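You operate a simulated robot arm through the tools that you are given. There is no shell and no other tool. Be economical: measure what you need, move in short steps, check, and stop when the job is done.

Carry out the task below with a simulated two-armed robot. There is one attempt and no reset: what you move stays moved.

TASK
Pick up the red mug with one hand, pass it to the other hand and put it on the top of the locker cabinet. Set down upright: red mug.

Only the result counts: the job must be done as asked and must still hold three seconds after the hand-in. Knocking over, shifting, dropping, spilling or breaking anything else fails it.

THE ROBOT
Two 7-joint arms with two-finger parallel grippers on one trunk, on a base that drives. Base frame: it is fixed to the floor where the robot stands at the start and does not move with it; the origin is under the middle of the robot, x ahead of it, y to its left, z up. Units: m, degrees, N and s.
The left shoulder is at the start at [-0.092, 0.119, 0.825], the right one opposite. With the tool pointing down near the work surface each hand reaches from about 0.1 to 0.56 m from the robot's upright axis, wherever it stands, measured 20 degrees to its own side. Places, roughly: red mug (12x8x10 cm) [0.5, 0.1, 0.9]; top of the locker cabinet [-1.1, -4.1, 1.4]. Payload 3.43 kg a hand.
The tool frame of a hand sits at the grasp point between the pads (the TCP): z along the fingers, y along the line on which they close. The tips reach 0.03 m beyond it. Largest opening 0.094 m; finger width 0.028, thickness 0.01; the body of the gripper, 0.05 by 0.096 m, starts 0.055 m behind the TCP.
Orientation is that of the tool frame in the base frame, as a unit quaternion [x, y, z, w]. With the fingers straight down and closing along the base's y, the tool's x points along the base's -x, its y along +y and its z along -z.

THE INTERFACE
- The arms move only by the tool servo_tool. It takes "left_commands", "right_commands" or both (then of equal length, played together; a hand with none holds still); each is a list of rows, each an object (a shift or turn left out is 0, a gripper value left out holds the last) with "translation": the shift along the tool's x, y, z in m, a list of three; "rotation": the turn, a rotation vector about the tool's x, y, z in degrees, a list of three; "hand": the finger opening in m, from 0 to 0.094. In form: [{"translation": [tx, ty, tz], "rotation": [wx, wy, wz], "hand": hand}, ...]. A call has 1 to 12 rows; each row is the pose to reach, as a shift and turn from the pose commanded when the call began, along the tool's axes at that moment. Rows are played at 5 a second. More than 0.05 m and 8.6 degrees between two rows, or a gripper value outside its range, and nothing of the call is played. Where a pose cannot be reached the arm comes as near as it can. A force on the tool above 40 N (or 10 N above the force at the start of the call, whichever is more), or a blocked arm, ends the call early, and 0.2 s more pass. Each finger travels about 0.153 m/s and halts on what it meets, pressing with about 25 N; the grip force reading is that of the motor and also rises with nothing between the fingers. The clock runs only during rows and for 0.2 s after the last one: add rows that repeat a pose to give the fingers time. The reply holds the time, the measured pose of the TCP, the force on the tool along the base axes, the opening and the grip force, in the units named above and with some noise, with the torque about the TCP (base axes, N m) and any sound that the robot's microphone picked up, and new pictures: "show" is both (left out), scene, wrist or none (wrist: the cameras of the hands that moved).
- Cameras (640 x 400 px; columns grow to the right, rows downward): "scene" is now at [0.0344, 0.0202, 1.5363]; the picture's right is [0.24, -0.97, 0.00], its down [-0.71, -0.18, -0.68] and it looks along [0.66, 0.17, -0.73] (base axes); focal length 249 px, centre (320, 200). "left" rides on the left gripper at [0.076, -0.014, -0.102] in its tool frame; the picture's right is [0.18, 0.98, 0.00], its down [-0.75, 0.14, -0.64] and it looks along [-0.63, 0.12, 0.77] (tool axes); focal length 243 px, centre (320, 200). "right" rides on the right gripper at [0.076, 0.014, -0.103] in its tool frame; the picture's right is [-0.18, 0.98, 0.00], its down [-0.75, -0.14, -0.64] and it looks along [-0.63, -0.12, 0.77] (tool axes); focal length 243 px, centre (320, 200). There is no depth. A picture from a camera that has moved, and an enlarged one, comes with that camera's place and axes in the base frame and with its lens.
- lift_body(by): slides the trunk up (or, below 0, down) by that many m; the arms and the scene camera ride with it, the base frame stays. It gives what a move gives, with no picture.
- drive_base(legs): drives the robot by 1 to 6 legs, each [ahead, left, turn to the left] in m, m and degrees, along the robot's own axes; the way and the turn of a leg run together, so that a leg with both is an arc; at most 1.5 m and 180 degrees a leg. The arms and the cameras ride along, it lands a little off, and it stops where it bumps. It gives what a move gives, and a new picture of the scene camera.
- head_to(pan, tilt): turns the head with the scene camera to pan (to the left, within 143 degrees either way) and tilt (down, from -29 to 69), counted from straight ahead of the robot. It gives what a move gives, and a new picture of the scene camera.
- inspect(camera, box): a new picture of the part [left, top, right, bottom] of that camera's present view, enlarged. The clock stands still meanwhile.
- hand_in(): hands the job in; it is judged then, once.

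Work in short steps. Places have to be worked out from the pictures, the camera data and where the tool is seen: move nearer, look again, correct. Check each grasp and each placing, and mend what went wrong. You have 120 turns and 260 pictures in all, those below and enlarged ones among them. Open the grippers and draw the arms clear of the work before you hand the job in, unless the task says otherwise; then end with one line.

The tools are called after "Call:" as a command line: name --argument value ..., lists and objects as JSON in quotes. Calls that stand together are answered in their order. servo_tool: Moves the arms, as the interface text tells. Its arguments: {"type":"object","properties":{"left_commands":{"type":"array","items":{"type":"object","properties":{"translation":{"type":"array","items":{"type":"number"}},"rotation":{"type":"array","items":{"type":"number"}},"hand":{"type":"number"}}}},"right_commands":{"type":"array","items":{"type":"object","properties":{"translation":{"type":"array","items":{"type":"number"}},"rotation":{"type":"array","items":{"type":"number"}},"hand":{"type":"number"}}}},"show":{"type":"string","enum":["both","scene","wrist","none"]}},"required":[]} The other tools are called the same way: lift_body (by) slides the trunk up or down; drive_base (legs) drives the base; head_to (pan, tilt) turns the head that bears the scene camera; inspect (camera, box) takes an enlarged picture of a part of a camera's view; hand_in () hands the job in.

At the start:

```text
time: 0.0
left_eef_pos: [0.3025, 0.3051, 1.0864]
left_tcp_rot: [0.0, 1.0, 0.0, 0.0]
left_contact_force: [-0.4, 0.4, 0.7]
left_ft_torque: [0.02, 0.01, -0.01]
left_gripper_width: 0.0941
left_finger_force: 0.1
right_eef_pos: [0.2933, -0.0517, 1.1413]
right_tcp_rot: [0.0, 1.0, 0.0, 0.0]
right_contact_force: [-0.3, -0.1, -1.0]
right_ft_torque: [0.0, 0.0, -0.03]
right_gripper_width: 0.0939
right_finger_force: 0.1
trunk travel left (down, up): [-0.25, 0.085]
robot x, y, heading: [0.0021, 0.0005, -0.1]
head pan, tilt: [14.1, 47.2]
```

scene: 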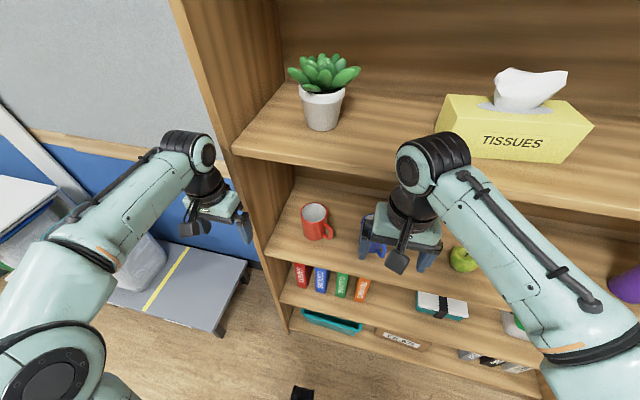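
right: 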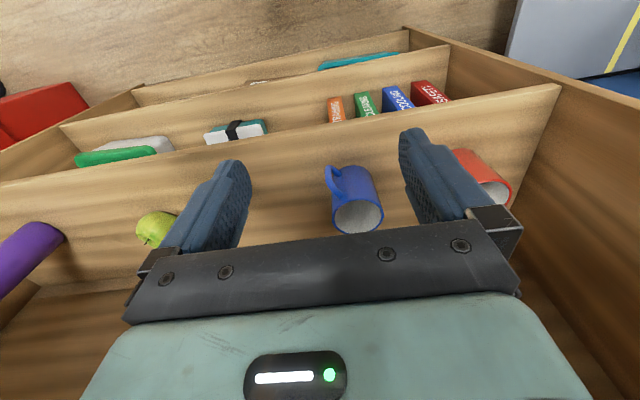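
left: 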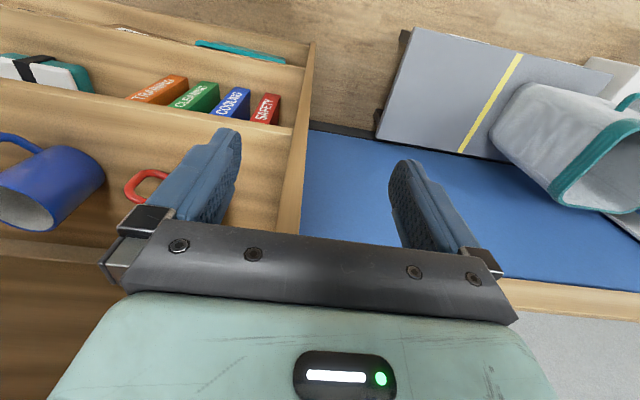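

The red mug stands on the middle shelf near (0.51, 0.15), with its handle towards the robot and to the right. I'll enlarge both views to measure it.

Call:
inspect --camera "scene" --box '[260, 180, 420, 280]'

Call:
inspect --camera "right" --box '[300, 130, 540, 280]'

```text
4.00 times, centred on (340, 230) of scene
camera zoom: at [0.0344, 0.0202, 1.5363], right [0.24, -0.97, 0.0], down [-0.71, -0.18, -0.68], along [0.66, 0.17, -0.73], focal length 996 px, centre (240, 80)
```

zoom: 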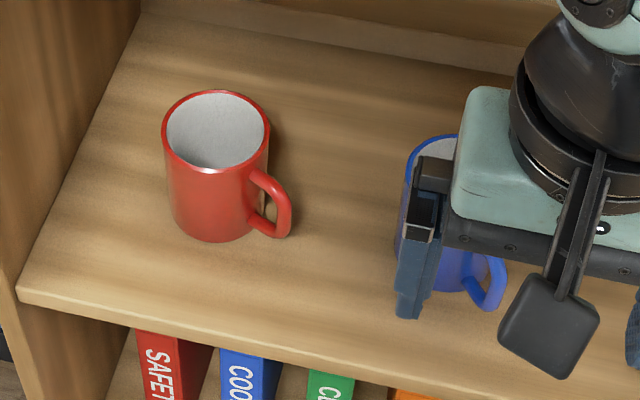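

```text
2.67 times, centred on (420, 205) of right
camera zoom: at [0.2164, -0.0374, 1.244], right [0.18, 0.98, 0.0], down [0.75, -0.14, 0.64], along [0.63, -0.12, -0.77], focal length 647 px, centre (53, 187)
```

zoom: 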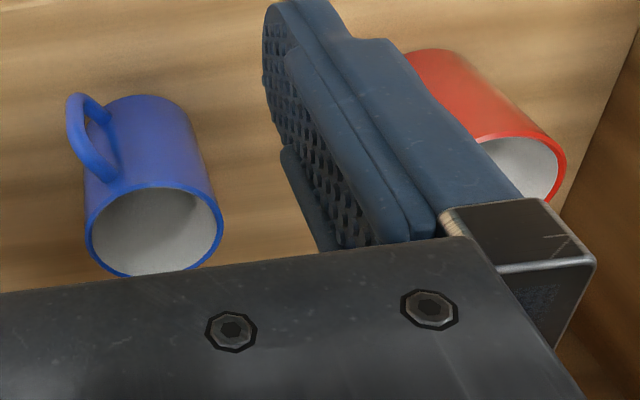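

Red's handle points mostly to −y. The plan: the right hand pinches the rim wall on the right far side, pitched about 45° down, and then the left hand takes the body from the side opposite the handle. First I yaw and pitch the right hand in front of the shelf to look in.

Call:
servo_tool --right_commands '[{"translation": [-0.005, 0.02, 0.03], "rotation": [0, 0, -8.3]}, {"translation": [-0.005, 0.04, 0.06], "rotation": [0, 0, -16.6]}, {"translation": [-0.005, 0.05, 0.08], "rotation": [0, 0, -25]}]' --show "none"

Call:
servo_tool --right_commands '[{"rotation": [0, -8, 0]}, {"rotation": [0, -16, 0]}, {"rotation": [0, -24, 0]}, {"rotation": [0, -32, 0]}, {"rotation": [0, -40, 0]}, {"rotation": [0, -45, 0]}, {"rotation": [0, -45, 0]}]'

```text
time: 0.8
left_eef_pos: [0.3026, 0.3045, 1.0872]
left_tcp_rot: [-0.001, 1.0, 0.0, 0.0]
left_contact_force: [-0.2, 0.5, -1.1]
left_ft_torque: [0.02, 0.01, 0.02]
left_gripper_width: 0.094
left_finger_force: 0.1
right_eef_pos: [0.2976, -0.0012, 1.0603]
right_tcp_rot: [-0.217, 0.976, 0.001, -0.001]
right_contact_force: [0.9, -0.1, 0.0]
right_ft_torque: [0.0, 0.0, -0.01]
right_gripper_width: 0.0942
right_finger_force: 0.0
trunk travel left (down, up): [-0.25, 0.085]
robot x, y, heading: [0.0013, -0.0005, 0.1]
head pan, tilt: [14.1, 47.2]
```

```text
time: 2.4
left_eef_pos: [0.303, 0.3043, 1.0867]
left_tcp_rot: [0.0, 1.0, -0.001, 0.0]
left_contact_force: [1.6, 0.2, -1.0]
left_ft_torque: [0.0, -0.01, -0.01]
left_gripper_width: 0.0939
left_finger_force: 0.0
right_eef_pos: [0.2967, -0.0018, 1.0604]
right_tcp_rot: [-0.2, 0.902, 0.083, 0.374]
right_contact_force: [-0.2, 0.0, 0.4]
right_ft_torque: [-0.02, 0.01, -0.03]
right_gripper_width: 0.0941
right_finger_force: 0.1
trunk travel left (down, up): [-0.25, 0.085]
robot x, y, heading: [-0.0001, -0.0033, -0.2]
head pan, tilt: [14.1, 47.2]
camera scene: at [0.0345, 0.0202, 1.5363], right [0.24, -0.97, 0.0], down [-0.71, -0.18, -0.68], along [0.66, 0.17, -0.73], focal length 249 px, centre (320, 200)
camera right: at [0.1768, -0.0417, 1.0796], right [-0.3, 0.95, 0.13], down [0.13, -0.1, 0.99], along [0.95, 0.31, -0.1], focal length 243 px, centre (320, 200)
```

scene: 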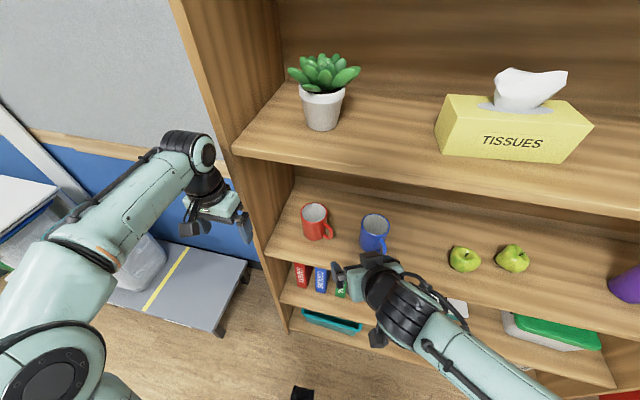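
right: 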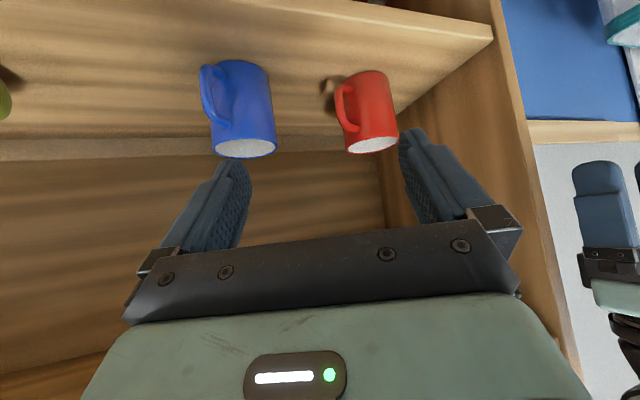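

Both mugs are now in view. I'll enlarge both cameras to triangulate.

Call:
inspect --camera "right" --box '[190, 50, 430, 200]'

Call:
inspect --camera "scene" --box '[270, 180, 430, 280]'

```text
2.67 times, centred on (310, 125) of right
camera zoom: at [0.1768, -0.0417, 1.0796], right [-0.3, 0.95, 0.13], down [0.13, -0.1, 0.99], along [0.95, 0.31, -0.1], focal length 647 px, centre (347, 400)
```

zoom: 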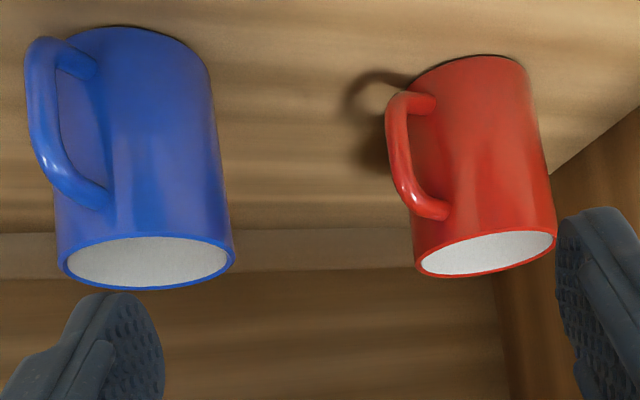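

```text
4.00 times, centred on (350, 230) of scene
camera zoom: at [0.0345, 0.0202, 1.5363], right [0.24, -0.97, 0.0], down [-0.71, -0.18, -0.68], along [0.66, 0.17, -0.73], focal length 996 px, centre (200, 80)
```

zoom: 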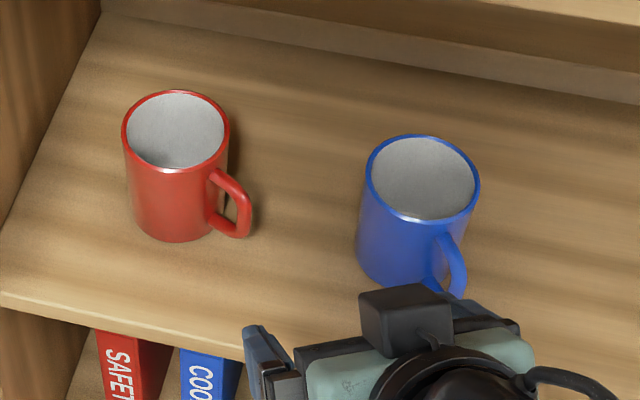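

Triangulation puts the red mug axis at (0.4925, 0.157), its rim at z≈0.969 and the handle bar at about (0.462, 0.096, 0.93). The blue mug axis is at (0.493, −0.025). A pinch on the rim doesn't fit at this pitch, so the right hand will grip the handle instead. I'll move to a pre-grasp pose with the heading yawed to 45°.

Call:
servo_tool --right_commands '[{"translation": [-0.002, -0.003, 0.034], "rotation": [-3.5, 0, -3.5], "hand": 0.045}, {"translation": [-0.004, -0.006, 0.068], "rotation": [-7, 0, -7], "hand": 0.045}, {"translation": [-0.006, -0.009, 0.102], "rotation": [-10.5, 0, -10.5], "hand": 0.045}, {"translation": [-0.0087, -0.0125, 0.136], "rotation": [-14.1, 0, -14.1], "hand": 0.045}, {"translation": [-0.0087, -0.0125, 0.136], "rotation": [-14.1, 0, -14.1], "hand": 0.045}]'

```text
time: 3.6
left_eef_pos: [0.3026, 0.3055, 1.0865]
left_tcp_rot: [0.0, 1.0, 0.0, -0.001]
left_contact_force: [0.3, -0.2, -0.3]
left_ft_torque: [-0.02, -0.02, 0.0]
left_gripper_width: 0.0939
left_finger_force: 0.2
right_eef_pos: [0.3958, 0.0306, 0.9713]
right_tcp_rot: [-0.352, 0.854, 0.145, 0.355]
right_contact_force: [-0.2, 0.9, -0.1]
right_ft_torque: [0.01, 0.03, -0.04]
right_gripper_width: 0.0451
right_finger_force: 0.1
trunk travel left (down, up): [-0.25, 0.085]
robot x, y, heading: [0.0026, 0.0026, -0.2]
head pan, tilt: [14.1, 47.2]
camera scene: at [0.0337, 0.0203, 1.5363], right [0.24, -0.97, 0.0], down [-0.71, -0.18, -0.68], along [0.66, 0.17, -0.73], focal length 249 px, centre (320, 200)
camera right: at [0.2964, -0.0485, 0.9912], right [-0.6, 0.79, 0.13], down [0.16, -0.04, 0.99], along [0.78, 0.61, -0.1], focal length 243 px, centre (320, 200)
```

scene: 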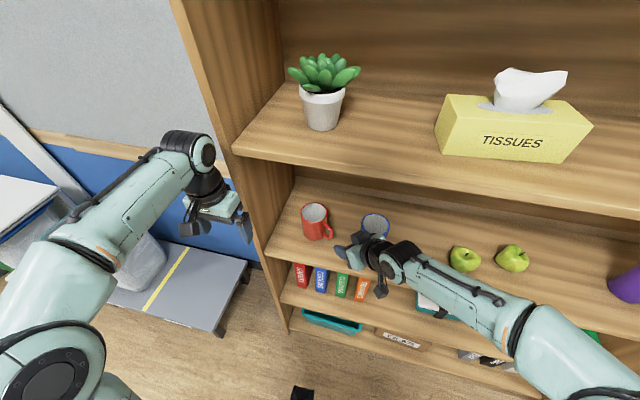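
right: 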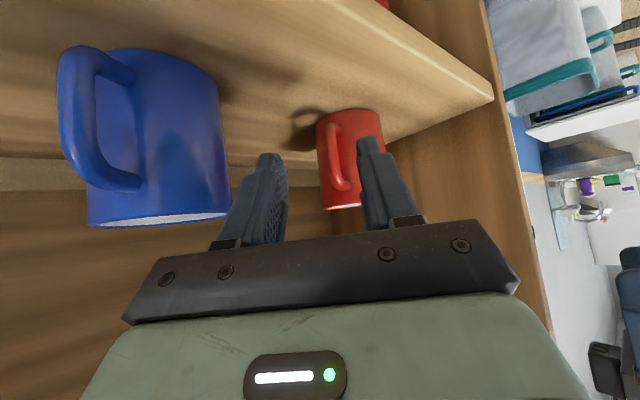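

The handle appears between the open fingers. I'll zoom in to refine its place before going in.

Call:
inspect --camera "right" --box '[240, 90, 440, 215]'

Call:
inspect --camera "scene" --box '[280, 190, 400, 265]'

```text
3.20 times, centred on (340, 152) of right
camera zoom: at [0.2964, -0.0485, 0.9912], right [-0.6, 0.79, 0.13], down [0.16, -0.04, 0.99], along [0.78, 0.61, -0.1], focal length 776 px, centre (256, 352)
```

zoom: 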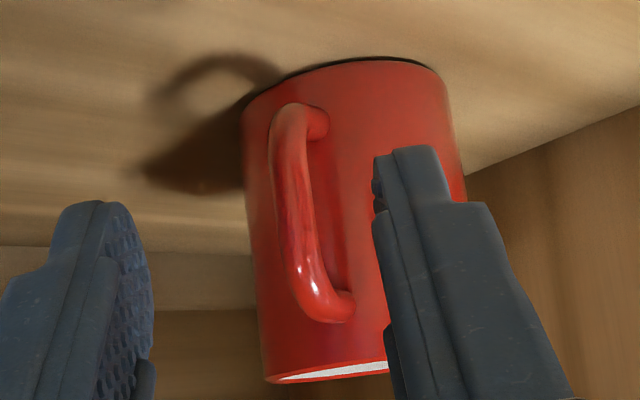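

```text
5.33 times, centred on (340, 228) of scene
camera zoom: at [0.0337, 0.0203, 1.5363], right [0.24, -0.97, 0.0], down [-0.71, -0.18, -0.68], along [0.66, 0.17, -0.73], focal length 1328 px, centre (213, 53)
```

zoom: 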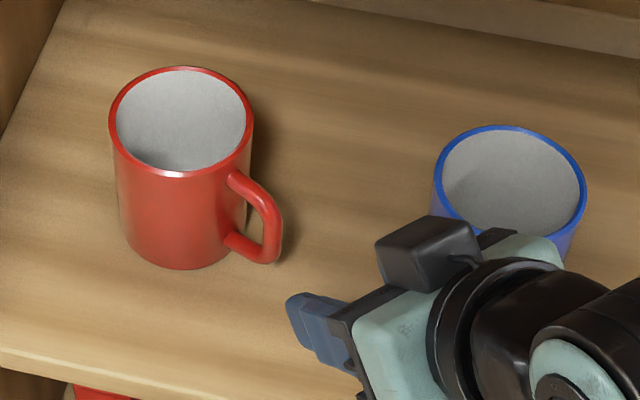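

Both views agree on the bar at about (0.459, 0.098, 0.928). I'll advance most of the way and check.

Call:
servo_tool --right_commands '[{"translation": [-0.008, 0.001, 0.025], "hand": 0.042}, {"translation": [-0.016, 0.002, 0.05], "hand": 0.042}, {"translation": [-0.022, 0.0025, 0.07], "hand": 0.042}, {"translation": [-0.022, 0.0025, 0.07], "hand": 0.042}]'

Call:
inspect --camera "right" --box '[240, 90, 440, 215]'

Call:
inspect --camera "scene" --box '[280, 190, 400, 265]'

```text
time: 4.6
left_eef_pos: [0.3028, 0.3048, 1.0863]
left_tcp_rot: [0.0, 1.0, 0.001, 0.001]
left_contact_force: [-0.3, -0.4, -0.1]
left_ft_torque: [0.03, -0.01, -0.01]
left_gripper_width: 0.094
left_finger_force: 0.0
right_eef_pos: [0.4401, 0.0784, 0.9373]
right_tcp_rot: [-0.353, 0.854, 0.146, 0.354]
right_contact_force: [0.2, -0.6, -0.3]
right_ft_torque: [-0.02, 0.01, 0.02]
right_gripper_width: 0.0421
right_finger_force: 0.0
trunk travel left (down, up): [-0.25, 0.085]
robot x, y, heading: [0.0011, 0.0004, -0.1]
head pan, tilt: [14.1, 47.2]
camera scene: at [0.0341, 0.0199, 1.5363], right [0.24, -0.97, 0.0], down [-0.71, -0.18, -0.68], along [0.66, 0.17, -0.73], focal length 249 px, centre (320, 200)
camera right: at [0.34, 0.0, 0.9571], right [-0.6, 0.79, 0.13], down [0.16, -0.04, 0.99], along [0.78, 0.61, -0.1], focal length 243 px, centre (320, 200)
```

scene: 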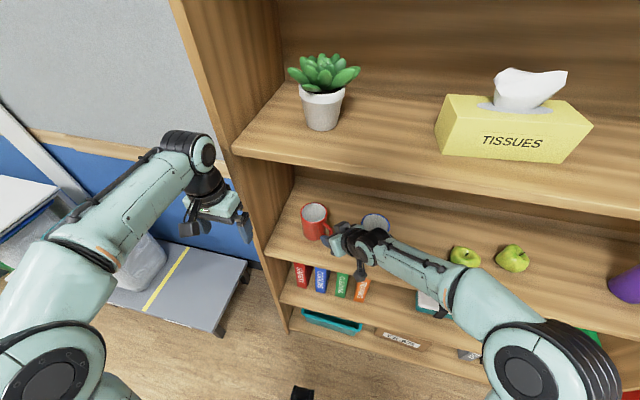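
right: 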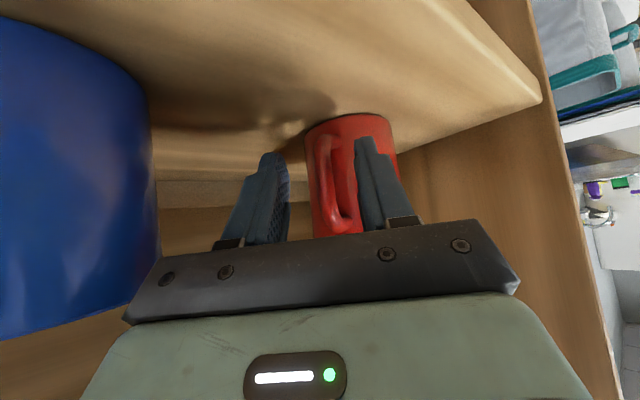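

```text
3.20 times, centred on (340, 152) of right
camera zoom: at [0.34, 0.0, 0.9571], right [-0.6, 0.79, 0.13], down [0.16, -0.04, 0.99], along [0.78, 0.61, -0.1], focal length 776 px, centre (256, 352)
```

zoom: 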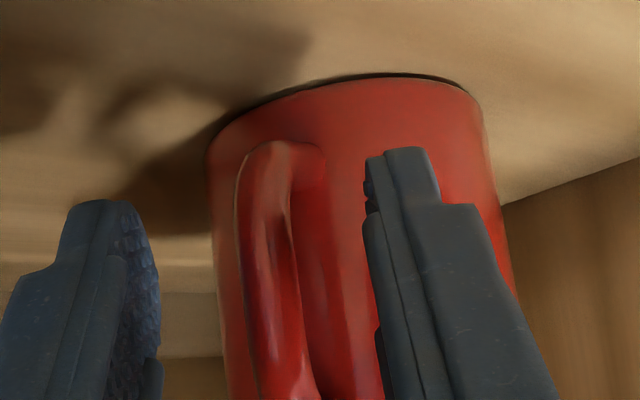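

```text
5.33 times, centred on (340, 228) of scene
camera zoom: at [0.0341, 0.0199, 1.5363], right [0.24, -0.97, 0.0], down [-0.71, -0.18, -0.68], along [0.66, 0.17, -0.73], focal length 1328 px, centre (213, 53)
```

zoom: 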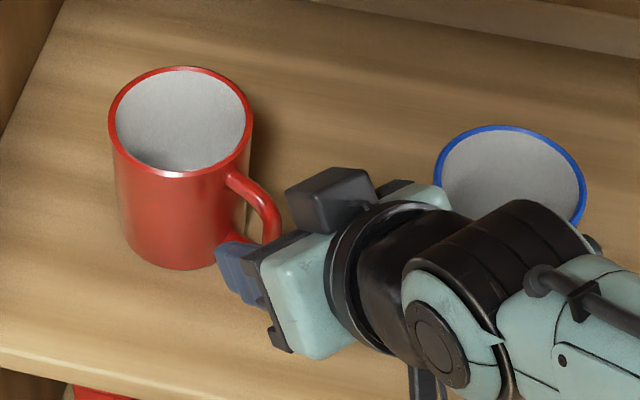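

The bar is centred and about 25 mm ahead of the TCP. I'll advance 18 mm and close.

Call:
servo_tool --right_commands '[{"translation": [-0.003, 0.001, 0.01], "hand": 0.042}, {"translation": [-0.0063, 0.0015, 0.0191], "hand": 0.042}, {"translation": [-0.0063, 0.0015, 0.0191], "hand": 0.03}, {"translation": [-0.0063, 0.0015, 0.0191], "hand": 0.02}, {"translation": [-0.0063, 0.0015, 0.0191], "hand": 0.012}, {"translation": [-0.0063, 0.0015, 0.0191], "hand": 0.0}, {"translation": [-0.0063, 0.0015, 0.0191], "hand": 0.0}]'

Call:
inspect --camera "scene" --box '[280, 190, 400, 265]'

```text
time: 6.2
left_eef_pos: [0.3008, 0.3056, 1.0867]
left_tcp_rot: [0.001, 1.0, 0.0, -0.001]
left_contact_force: [-0.1, -0.1, -0.3]
left_ft_torque: [0.02, 0.01, 0.0]
left_gripper_width: 0.094
left_finger_force: 0.1
right_eef_pos: [0.4514, 0.0928, 0.9309]
right_tcp_rot: [-0.353, 0.853, 0.147, 0.355]
right_contact_force: [-2.0, 2.6, 5.8]
right_ft_torque: [0.71, 0.12, 0.18]
right_gripper_width: 0.015
right_finger_force: 25.1
trunk travel left (down, up): [-0.25, 0.085]
robot x, y, heading: [0.0009, -0.0014, 0.2]
head pan, tilt: [14.1, 47.2]
camera scene: at [0.0335, 0.0203, 1.5364], right [0.24, -0.97, 0.0], down [-0.71, -0.18, -0.68], along [0.66, 0.17, -0.73], focal length 249 px, centre (320, 200)
camera right: at [0.3518, 0.0134, 0.9487], right [-0.6, 0.79, 0.13], down [0.15, -0.05, 0.99], along [0.78, 0.62, -0.09], focal length 243 px, centre (320, 200)
```

scene: 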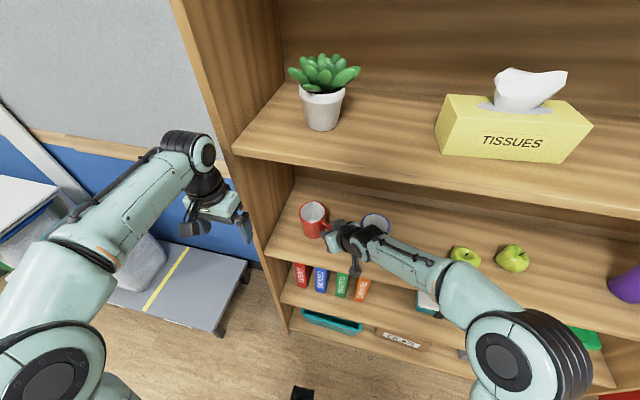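
right: 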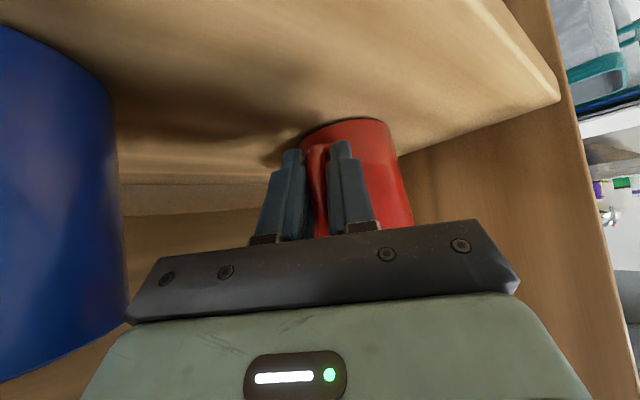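

```text
5.33 times, centred on (340, 228) of scene
camera zoom: at [0.0335, 0.0203, 1.5364], right [0.24, -0.97, 0.0], down [-0.71, -0.18, -0.68], along [0.66, 0.17, -0.73], focal length 1328 px, centre (213, 53)
```

zoom: 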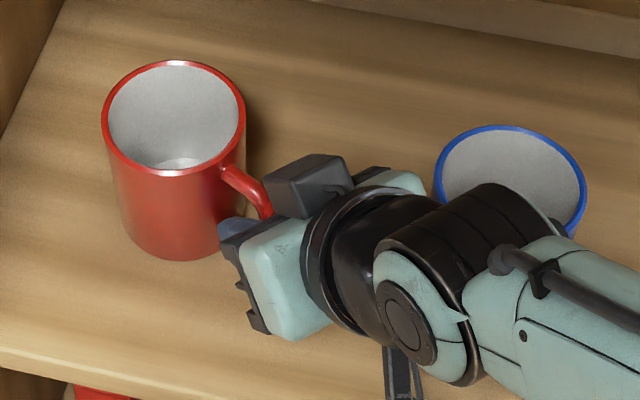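

The handle is held: width 15 mm at 25 N. I'll lift straight up 3 cm and check.

Call:
servo_tool --right_commands '[{"translation": [-0.007, 0, -0.007]}, {"translation": [-0.014, 0, -0.014]}, {"translation": [-0.0212, 0, -0.0212]}, {"translation": [-0.0212, 0, -0.0212]}]'

Call:
inspect --camera "scene" --box '[280, 180, 400, 255]'

```text
time: 7.2
left_eef_pos: [0.3023, 0.3043, 1.087]
left_tcp_rot: [0.001, 1.0, 0.0, 0.0]
left_contact_force: [-0.3, 0.2, -0.4]
left_ft_torque: [-0.01, 0.06, 0.0]
left_gripper_width: 0.094
left_finger_force: 0.0
right_eef_pos: [0.4513, 0.0915, 0.9578]
right_tcp_rot: [-0.353, 0.854, 0.146, 0.353]
right_contact_force: [-0.5, -0.1, -3.4]
right_ft_torque: [-0.17, 0.07, 0.04]
right_gripper_width: 0.0147
right_finger_force: 25.4
trunk travel left (down, up): [-0.25, 0.085]
robot x, y, heading: [0.0004, 0.0007, 0.2]
head pan, tilt: [14.1, 47.2]
camera scene: at [0.0346, 0.0203, 1.5363], right [0.24, -0.97, 0.0], down [-0.71, -0.18, -0.68], along [0.66, 0.17, -0.73], focal length 249 px, centre (320, 200)
camera right: at [0.3521, 0.0128, 0.9776], right [-0.6, 0.79, 0.13], down [0.16, -0.04, 0.99], along [0.78, 0.61, -0.1], focal length 243 px, centre (320, 200)
```

scene: 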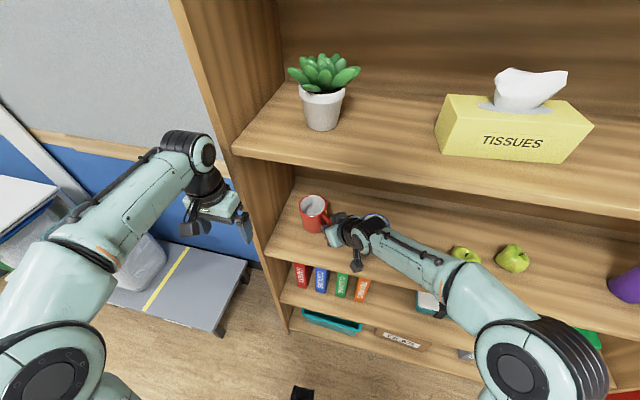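
right: 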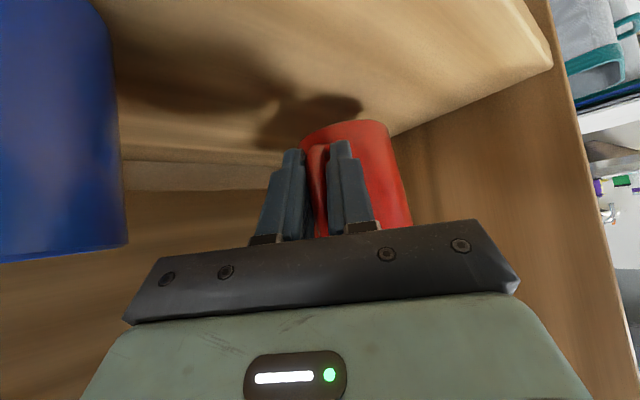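

```text
5.33 times, centred on (340, 218) of scene
camera zoom: at [0.0346, 0.0203, 1.5363], right [0.24, -0.97, 0.0], down [-0.71, -0.18, -0.68], along [0.66, 0.17, -0.73], focal length 1328 px, centre (213, 107)
```

zoom: 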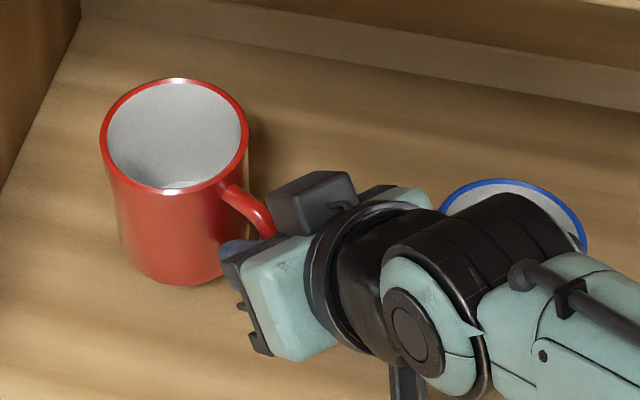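

The mug is lifted and hangs upright. I'll drive straight back 0.35 m to bring it out of the shelf into open space.

Call:
drive_base --legs '[[-0.35, 0, 0]]'

```text
time: 9.5
left_eef_pos: [-0.0452, 0.3068, 1.0864]
left_tcp_rot: [-0.002, 1.0, 0.0, 0.0]
left_contact_force: [0.1, 0.3, 0.2]
left_ft_torque: [0.03, -0.02, 0.02]
left_gripper_width: 0.0939
left_finger_force: 0.1
right_eef_pos: [0.1043, 0.0925, 0.9591]
right_tcp_rot: [-0.355, 0.853, 0.147, 0.353]
right_contact_force: [0.4, 0.1, -2.5]
right_ft_torque: [-0.18, 0.07, -0.01]
right_gripper_width: 0.0148
right_finger_force: 24.5
trunk travel left (down, up): [-0.25, 0.085]
robot x, y, heading: [-0.3478, -0.0035, -0.0]
head pan, tilt: [14.1, 47.2]
camera scene: at [-0.3131, 0.0197, 1.5363], right [0.25, -0.97, 0.0], down [-0.71, -0.18, -0.68], along [0.66, 0.17, -0.73], focal length 249 px, centre (320, 200)
```

scene: 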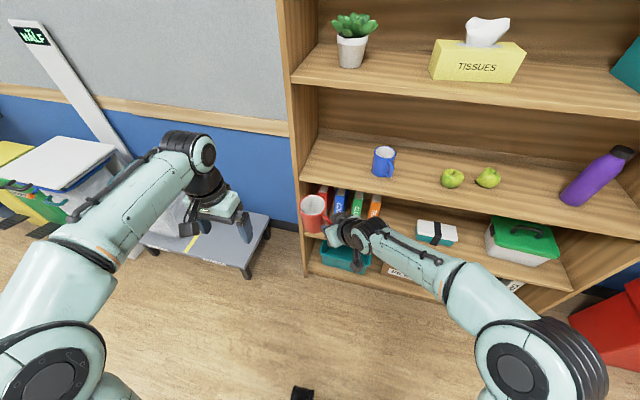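

The mug is in the open. I'll bring it to the middle (robot frame about (0.37, 0.03)) and yaw the right hand 25° more, so the handle points right and the left hand can take the body from the opposite side.

Call:
servo_tool --right_commands '[{"translation": [0.0139, -0.0063, -0.0257], "rotation": [-3, 0, -3]}, {"translation": [0.0278, -0.0127, -0.0513], "rotation": [-6, 0, -6]}, {"translation": [0.0417, -0.019, -0.077], "rotation": [-9, 0, -9]}, {"translation": [0.0556, -0.0253, -0.1027], "rotation": [-12, 0, -12]}, {"translation": [0.0695, -0.0317, -0.1283], "rotation": [-15, 0, -15]}, {"translation": [0.0834, -0.038, -0.154], "rotation": [-17.7, 0, -17.7]}, {"translation": [0.0834, -0.038, -0.154], "rotation": [-17.7, 0, -17.7]}]' --show "scene"

Call:
servo_tool --left_commands '[{"rotation": [8.2, 0, 0]}, {"rotation": [16.4, 0, 0]}, {"rotation": [24.6, 0, 0]}, {"rotation": [32.8, 0, 0]}, {"rotation": [41, 0, 0]}, {"rotation": [49.2, 0, 0]}, {"rotation": [57.4, 0, 0]}, {"rotation": [65.6, 0, 0]}, {"rotation": [73.8, 0, 0]}, {"rotation": [82, 0, 0]}, {"rotation": [90, 0, 0]}, {"rotation": [90, 0, 0]}]' --show "scene"

```text
time: 11.1
left_eef_pos: [-0.0452, 0.3055, 1.0863]
left_tcp_rot: [-0.002, 1.0, 0.0, 0.0]
left_contact_force: [0.4, 0.4, 0.1]
left_ft_torque: [-0.01, 0.01, -0.01]
left_gripper_width: 0.0939
left_finger_force: 0.0
right_eef_pos: [0.0117, -0.0529, 1.0103]
right_tcp_rot: [-0.531, 0.756, 0.221, 0.313]
right_contact_force: [0.6, -0.1, -2.7]
right_ft_torque: [-0.18, -0.03, 0.0]
right_gripper_width: 0.0146
right_finger_force: 24.7
trunk travel left (down, up): [-0.25, 0.085]
robot x, y, heading: [-0.3479, -0.004, 0.0]
head pan, tilt: [14.1, 47.2]
camera scene: at [-0.3123, 0.0198, 1.5363], right [0.25, -0.97, 0.0], down [-0.71, -0.18, -0.68], along [0.66, 0.17, -0.73], focal length 249 px, centre (320, 200)
```

scene: 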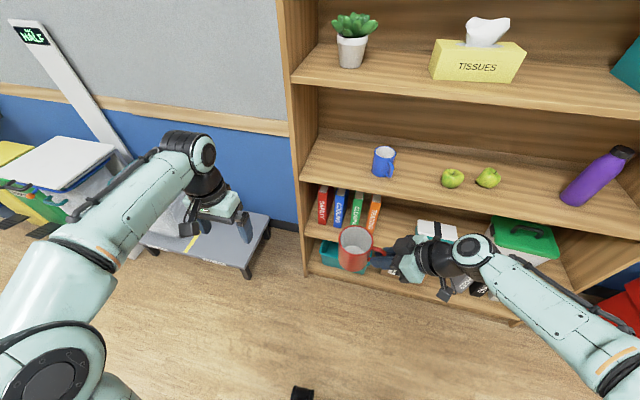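

```text
time: 13.7
left_eef_pos: [-0.0472, 0.3053, 1.0872]
left_tcp_rot: [0.0, -0.707, 0.708, -0.001]
left_contact_force: [0.2, 0.0, -0.1]
left_ft_torque: [0.01, 0.03, -0.05]
left_gripper_width: 0.0941
left_finger_force: 0.0
right_eef_pos: [0.0123, -0.0527, 1.0098]
right_tcp_rot: [-0.531, 0.756, 0.221, 0.313]
right_contact_force: [0.5, 0.0, -2.7]
right_ft_torque: [-0.18, 0.01, -0.01]
right_gripper_width: 0.0147
right_finger_force: 24.8
trunk travel left (down, up): [-0.25, 0.085]
robot x, y, heading: [-0.3467, 0.0004, 0.2]
head pan, tilt: [14.1, 47.2]
camera scene: at [-0.3127, 0.0193, 1.5363], right [0.25, -0.97, 0.0], down [-0.71, -0.18, -0.68], along [0.66, 0.17, -0.73], focal length 249 px, centre (320, 200)
```

scene: 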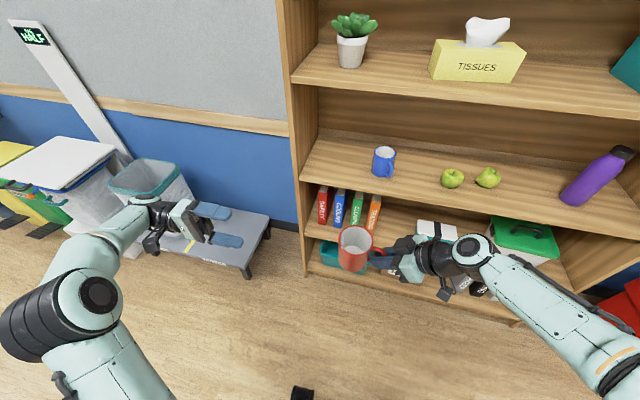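

The left hand now points to −y. I'll roll it −90° so the fingers close horizontally with the camera on top.

Call:
servo_tool --left_commands '[{"rotation": [0, 0, -8.2]}, {"rotation": [0, 0, -16.4]}, {"rotation": [0, 0, -24.6]}, {"rotation": [0, 0, -32.8]}, {"rotation": [0, 0, -41]}, {"rotation": [0, 0, -49.2]}, {"rotation": [0, 0, -57.4]}, {"rotation": [0, 0, -65.6]}, {"rotation": [0, 0, -73.8]}, {"rotation": [0, 0, -82]}, {"rotation": [0, 0, -90]}, {"rotation": [0, 0, -90]}]'

```text
time: 16.3
left_eef_pos: [-0.0468, 0.3069, 1.0871]
left_tcp_rot: [0.502, -0.498, 0.5, 0.5]
left_contact_force: [0.7, 1.4, 0.7]
left_ft_torque: [-0.01, -0.02, -0.02]
left_gripper_width: 0.0941
left_finger_force: 0.0
right_eef_pos: [0.0128, -0.0541, 1.0106]
right_tcp_rot: [-0.531, 0.756, 0.22, 0.313]
right_contact_force: [1.1, -0.4, -2.2]
right_ft_torque: [-0.17, 0.01, 0.0]
right_gripper_width: 0.0147
right_finger_force: 24.7
trunk travel left (down, up): [-0.25, 0.085]
robot x, y, heading: [-0.3496, -0.0009, -0.1]
head pan, tilt: [14.1, 47.2]
camera scene: at [-0.3127, 0.0196, 1.5363], right [0.25, -0.97, 0.0], down [-0.71, -0.18, -0.68], along [0.66, 0.17, -0.73], focal length 249 px, centre (320, 200)
camera left: at [-0.0329, 0.408, 1.1619], right [-0.98, 0.0, 0.19], down [-0.14, 0.64, -0.75], along [-0.12, -0.77, -0.63], focal length 243 px, centre (320, 200)
```

scene: 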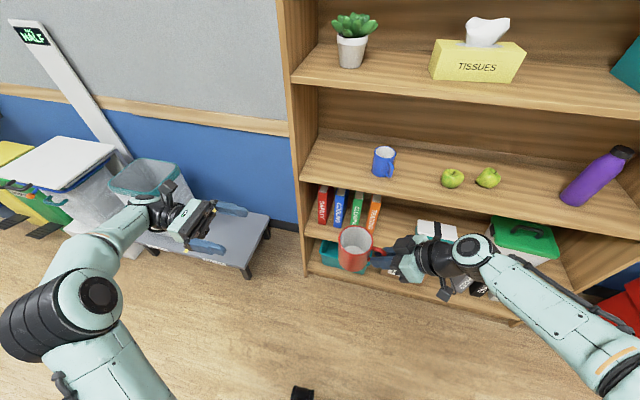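
left: 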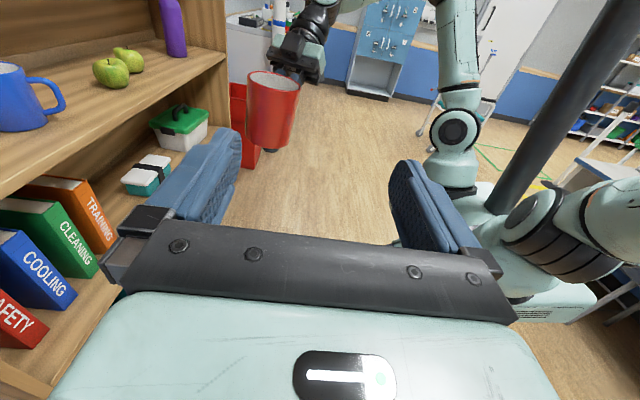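

The left hand is oriented well and sees the mug. I'll enlarge both views to locate the mug axis.

Call:
inspect --camera "left" --box '[200, 40, 360, 140]'

Call:
inspect --camera "scene" --box '[300, 200, 460, 300]'

```text
4.00 times, centred on (280, 90) of left
camera zoom: at [-0.0329, 0.408, 1.1619], right [-0.98, 0.0, 0.19], down [-0.14, 0.64, -0.75], along [-0.12, -0.77, -0.63], focal length 970 px, centre (480, 640)
```

zoom: 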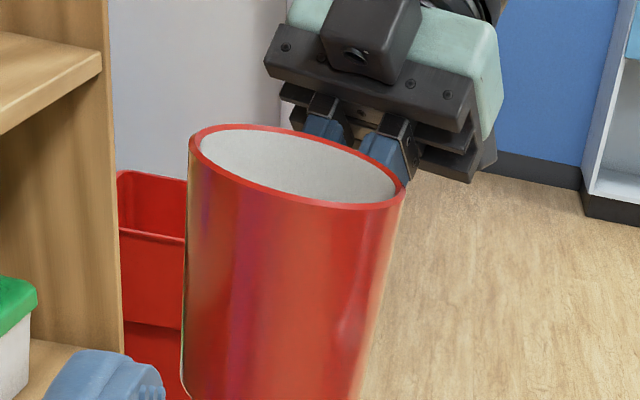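

```text
4.00 times, centred on (380, 250) of scene
camera zoom: at [-0.3127, 0.0196, 1.5363], right [0.25, -0.97, 0.0], down [-0.71, -0.18, -0.68], along [0.66, 0.17, -0.73], focal length 996 px, centre (80, 0)
```

zoom: 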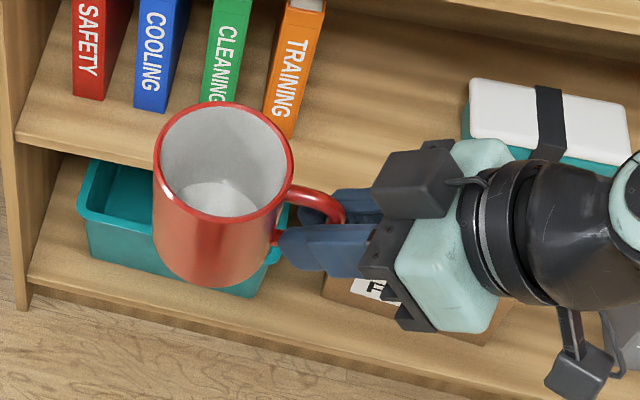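

The mug axis is at about (0.019, 0.022), with the rim at z≈1.052. I'll align the left hand 14 cm short of it, at z≈0.997.

Call:
servo_tool --left_commands '[{"translation": [-0.0225, -0.0165, 0.037]}, {"translation": [-0.045, -0.033, 0.0735]}, {"translation": [-0.0675, -0.0495, 0.11]}, {"translation": [-0.09, -0.066, 0.147]}, {"translation": [-0.09, -0.066, 0.147]}]'

Call:
inspect --camera "scene" --box '[240, 180, 440, 305]'

```text
time: 17.5
left_eef_pos: [0.0178, 0.1605, 0.9944]
left_tcp_rot: [0.501, -0.499, 0.501, 0.499]
left_contact_force: [-0.1, -0.5, 0.0]
left_ft_torque: [-0.02, 0.01, -0.02]
left_gripper_width: 0.0942
left_finger_force: 0.0
right_eef_pos: [0.0122, -0.0518, 1.0092]
right_tcp_rot: [-0.531, 0.756, 0.22, 0.313]
right_contact_force: [-0.3, 0.4, -3.2]
right_ft_torque: [-0.2, 0.02, 0.02]
right_gripper_width: 0.0147
right_finger_force: 24.9
trunk travel left (down, up): [-0.25, 0.085]
robot x, y, heading: [-0.3472, 0.002, -0.1]
head pan, tilt: [14.1, 47.2]
camera scene: at [-0.3132, 0.0199, 1.5363], right [0.25, -0.97, 0.0], down [-0.71, -0.18, -0.68], along [0.66, 0.17, -0.73], focal length 249 px, centre (320, 200)
camera left: at [0.0324, 0.2616, 1.0704], right [-0.98, 0.0, 0.18], down [-0.14, 0.64, -0.75], along [-0.11, -0.77, -0.63], focal length 243 px, centre (320, 200)
```

scene: 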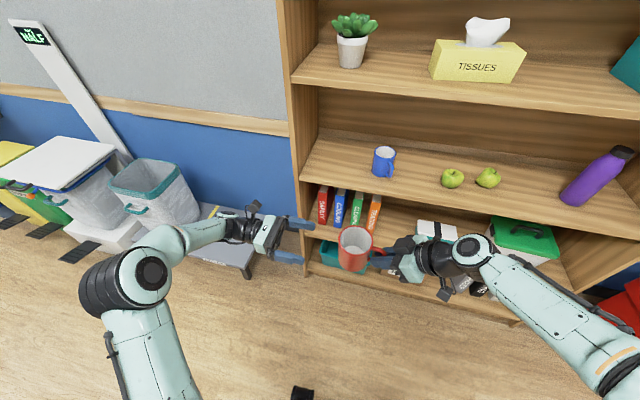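
left: 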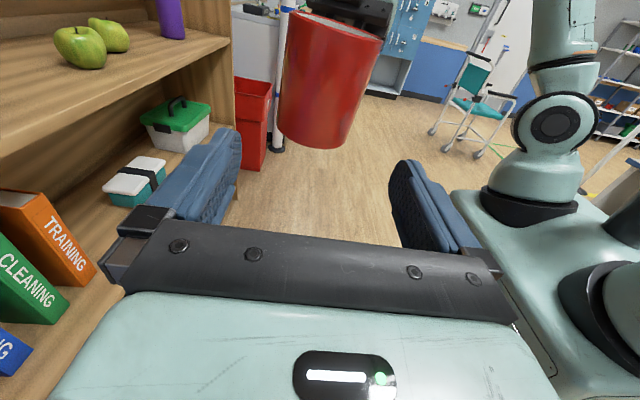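

```text
3.20 times, centred on (340, 242) of scene
camera zoom: at [-0.3132, 0.0199, 1.5363], right [0.25, -0.97, 0.0], down [-0.71, -0.18, -0.68], along [0.66, 0.17, -0.73], focal length 797 px, centre (256, 64)
```

zoom: 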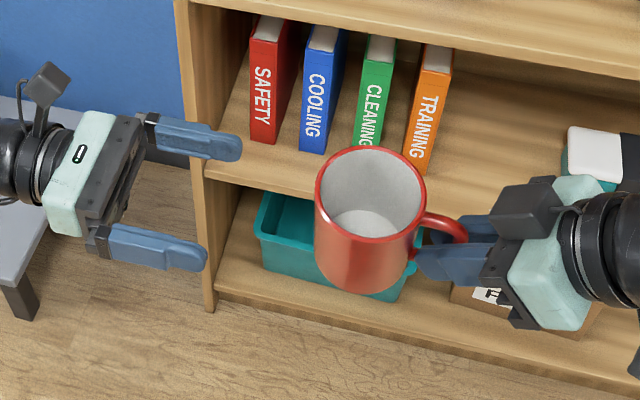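

The left view confirms the mug axis at x≈0.017, in line with the left hand. I'll advance 9 cm and check.

Call:
servo_tool --left_commands '[{"translation": [0.001, 0, 0.03]}, {"translation": [0.001, 0, 0.06]}, {"translation": [0.001, 0, 0.08]}, {"translation": [0.001, 0, 0.09]}, {"translation": [0.001, 0, 0.09]}]'

Call:
inspect --camera "scene" --box '[280, 200, 440, 300]'

```text
time: 18.7
left_eef_pos: [0.0202, 0.068, 0.9972]
left_tcp_rot: [0.501, -0.499, 0.501, 0.499]
left_contact_force: [0.1, -0.9, -1.0]
left_ft_torque: [-0.03, -0.01, -0.01]
left_gripper_width: 0.0942
left_finger_force: 0.2
right_eef_pos: [0.0123, -0.0533, 1.0102]
right_tcp_rot: [-0.531, 0.756, 0.22, 0.313]
right_contact_force: [0.2, -0.6, -2.6]
right_ft_torque: [-0.21, 0.03, -0.02]
right_gripper_width: 0.0148
right_finger_force: 25.1
trunk travel left (down, up): [-0.25, 0.085]
robot x, y, heading: [-0.3498, -0.0024, 0.1]
head pan, tilt: [14.1, 47.2]
camera scene: at [-0.3127, 0.0197, 1.5363], right [0.25, -0.97, 0.0], down [-0.71, -0.18, -0.68], along [0.66, 0.17, -0.73], focal length 249 px, centre (320, 200)
camera left: at [0.0345, 0.1704, 1.0728], right [-0.98, 0.0, 0.18], down [-0.14, 0.64, -0.75], along [-0.12, -0.77, -0.63], focal length 243 px, centre (320, 200)
```

scene: 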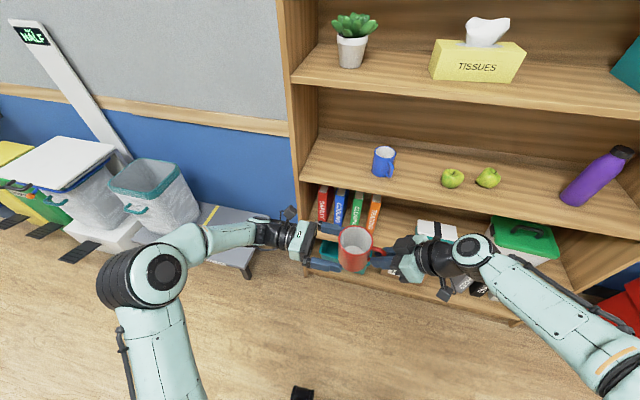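
left: 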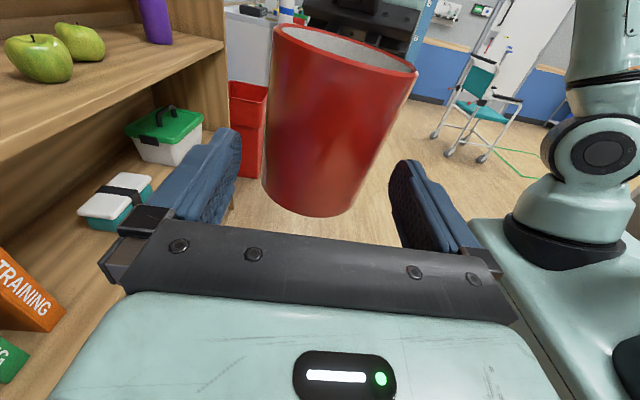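

```text
4.00 times, centred on (360, 250) of scene
camera zoom: at [-0.3127, 0.0197, 1.5363], right [0.25, -0.97, 0.0], down [-0.71, -0.18, -0.68], along [0.66, 0.17, -0.73], focal length 996 px, centre (160, 0)
```

zoom: 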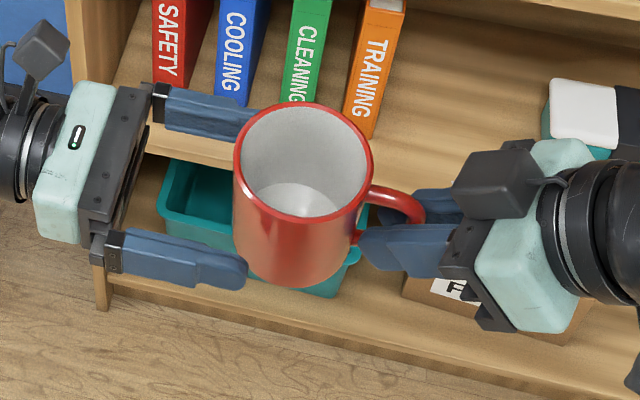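

The fingers straddle the mug. I'll advance the last 38 mm gently, leaving the grip open.

Call:
servo_tool --left_commands '[{"translation": [0, 0.001, 0.012]}, {"translation": [0, 0.002, 0.024]}, {"translation": [0, 0.002, 0.037]}, {"translation": [0, 0.002, 0.037]}]'

Call:
inspect --camera "scene" --box '[280, 200, 440, 300]'

```text
time: 19.7
left_eef_pos: [0.0213, 0.0318, 0.9978]
left_tcp_rot: [0.501, -0.499, 0.501, 0.499]
left_contact_force: [0.5, 0.2, 0.3]
left_ft_torque: [0.01, 0.01, 0.0]
left_gripper_width: 0.094
left_finger_force: 0.1
right_eef_pos: [0.0127, -0.0523, 1.0101]
right_tcp_rot: [-0.531, 0.756, 0.22, 0.313]
right_contact_force: [-0.2, 0.3, -2.1]
right_ft_torque: [-0.19, 0.02, -0.01]
right_gripper_width: 0.0147
right_finger_force: 25.5
trunk travel left (down, up): [-0.25, 0.085]
robot x, y, heading: [-0.3472, -0.0039, 0.1]
head pan, tilt: [14.1, 47.2]
camera scene: at [-0.3127, 0.0198, 1.5363], right [0.25, -0.97, 0.0], down [-0.71, -0.18, -0.68], along [0.66, 0.17, -0.73], focal length 249 px, centre (320, 200)
camera left: at [0.0332, 0.1332, 1.0729], right [-0.98, 0.0, 0.18], down [-0.14, 0.64, -0.75], along [-0.12, -0.77, -0.63], focal length 243 px, centre (320, 200)
```

scene: 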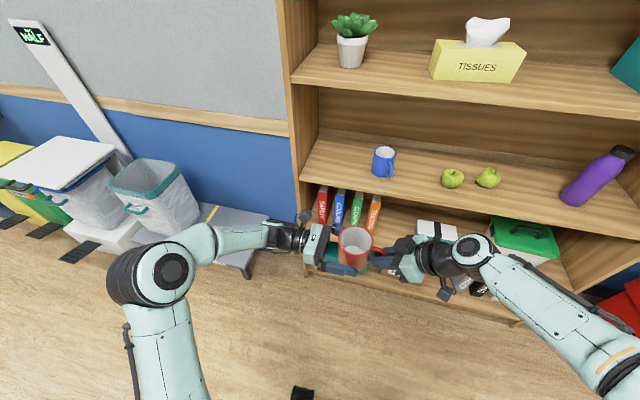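
left: 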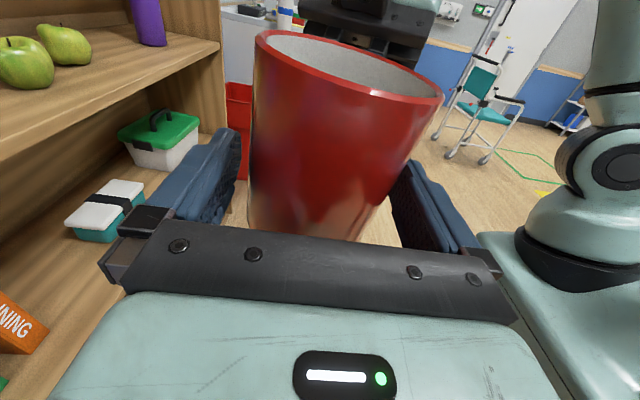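

```text
4.00 times, centred on (360, 250) of scene
camera zoom: at [-0.3127, 0.0198, 1.5363], right [0.25, -0.97, 0.0], down [-0.71, -0.18, -0.68], along [0.66, 0.17, -0.73], focal length 996 px, centre (160, 0)
```

zoom: 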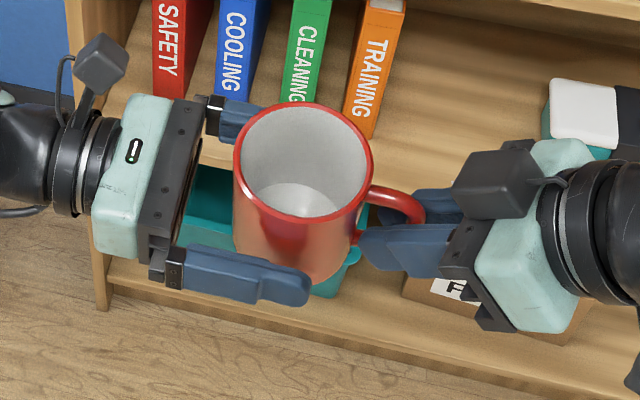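

No contact force, and the mug sits between the pads. I'll close the left hand while the right still holds.

Call:
servo_tool --left_commands '[{"hand": 0.088}, {"hand": 0.083}, {"hand": 0.079}, {"hand": 0.075}, {"hand": 0.06}, {"hand": 0.06}, {"hand": 0.06}]'

Call:
inspect --camera "scene" --box '[280, 200, 440, 300]'

```text
time: 21.3
left_eef_pos: [0.0205, 0.0304, 0.9976]
left_tcp_rot: [0.501, -0.499, 0.501, 0.499]
left_contact_force: [1.2, 1.6, 0.7]
left_ft_torque: [-0.05, -0.07, 0.1]
left_gripper_width: 0.0788
left_finger_force: 25.1
right_eef_pos: [0.014, -0.0532, 1.01]
right_tcp_rot: [-0.531, 0.756, 0.221, 0.314]
right_contact_force: [-2.5, -2.7, -3.6]
right_ft_torque: [-0.2, 0.18, 0.07]
right_gripper_width: 0.0149
right_finger_force: 25.4
trunk travel left (down, up): [-0.25, 0.085]
robot x, y, heading: [-0.3508, -0.0001, -0.0]
head pan, tilt: [14.1, 47.2]
camera scene: at [-0.3127, 0.0196, 1.5363], right [0.25, -0.97, 0.0], down [-0.71, -0.18, -0.68], along [0.66, 0.17, -0.73], focal length 249 px, centre (320, 200)
camera left: at [0.0334, 0.1336, 1.073], right [-0.98, 0.0, 0.18], down [-0.14, 0.64, -0.75], along [-0.11, -0.77, -0.63], focal length 243 px, centre (320, 200)
```

scene: 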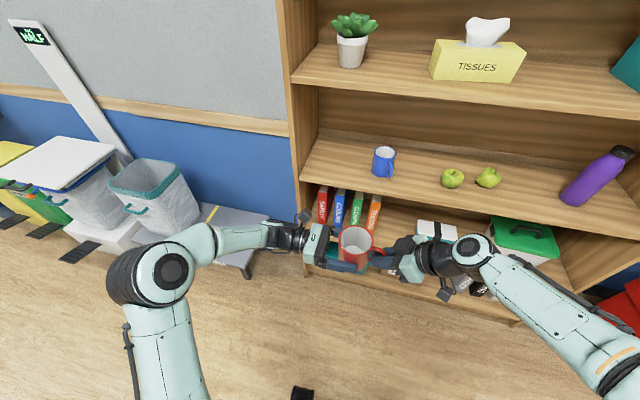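
left: 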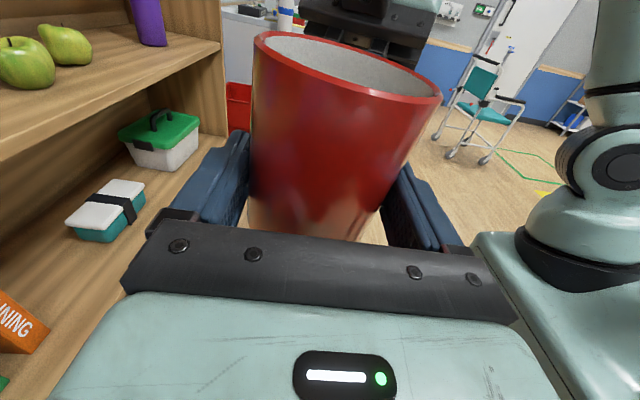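

```text
4.00 times, centred on (360, 250) of scene
camera zoom: at [-0.3127, 0.0196, 1.5363], right [0.25, -0.97, 0.0], down [-0.71, -0.18, -0.68], along [0.66, 0.17, -0.73], focal length 996 px, centre (160, 0)
```

zoom: 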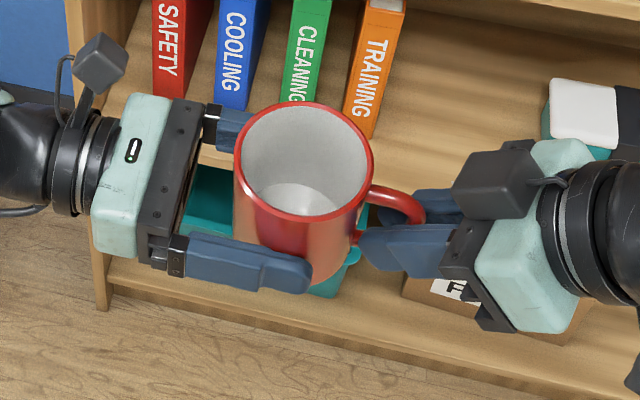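

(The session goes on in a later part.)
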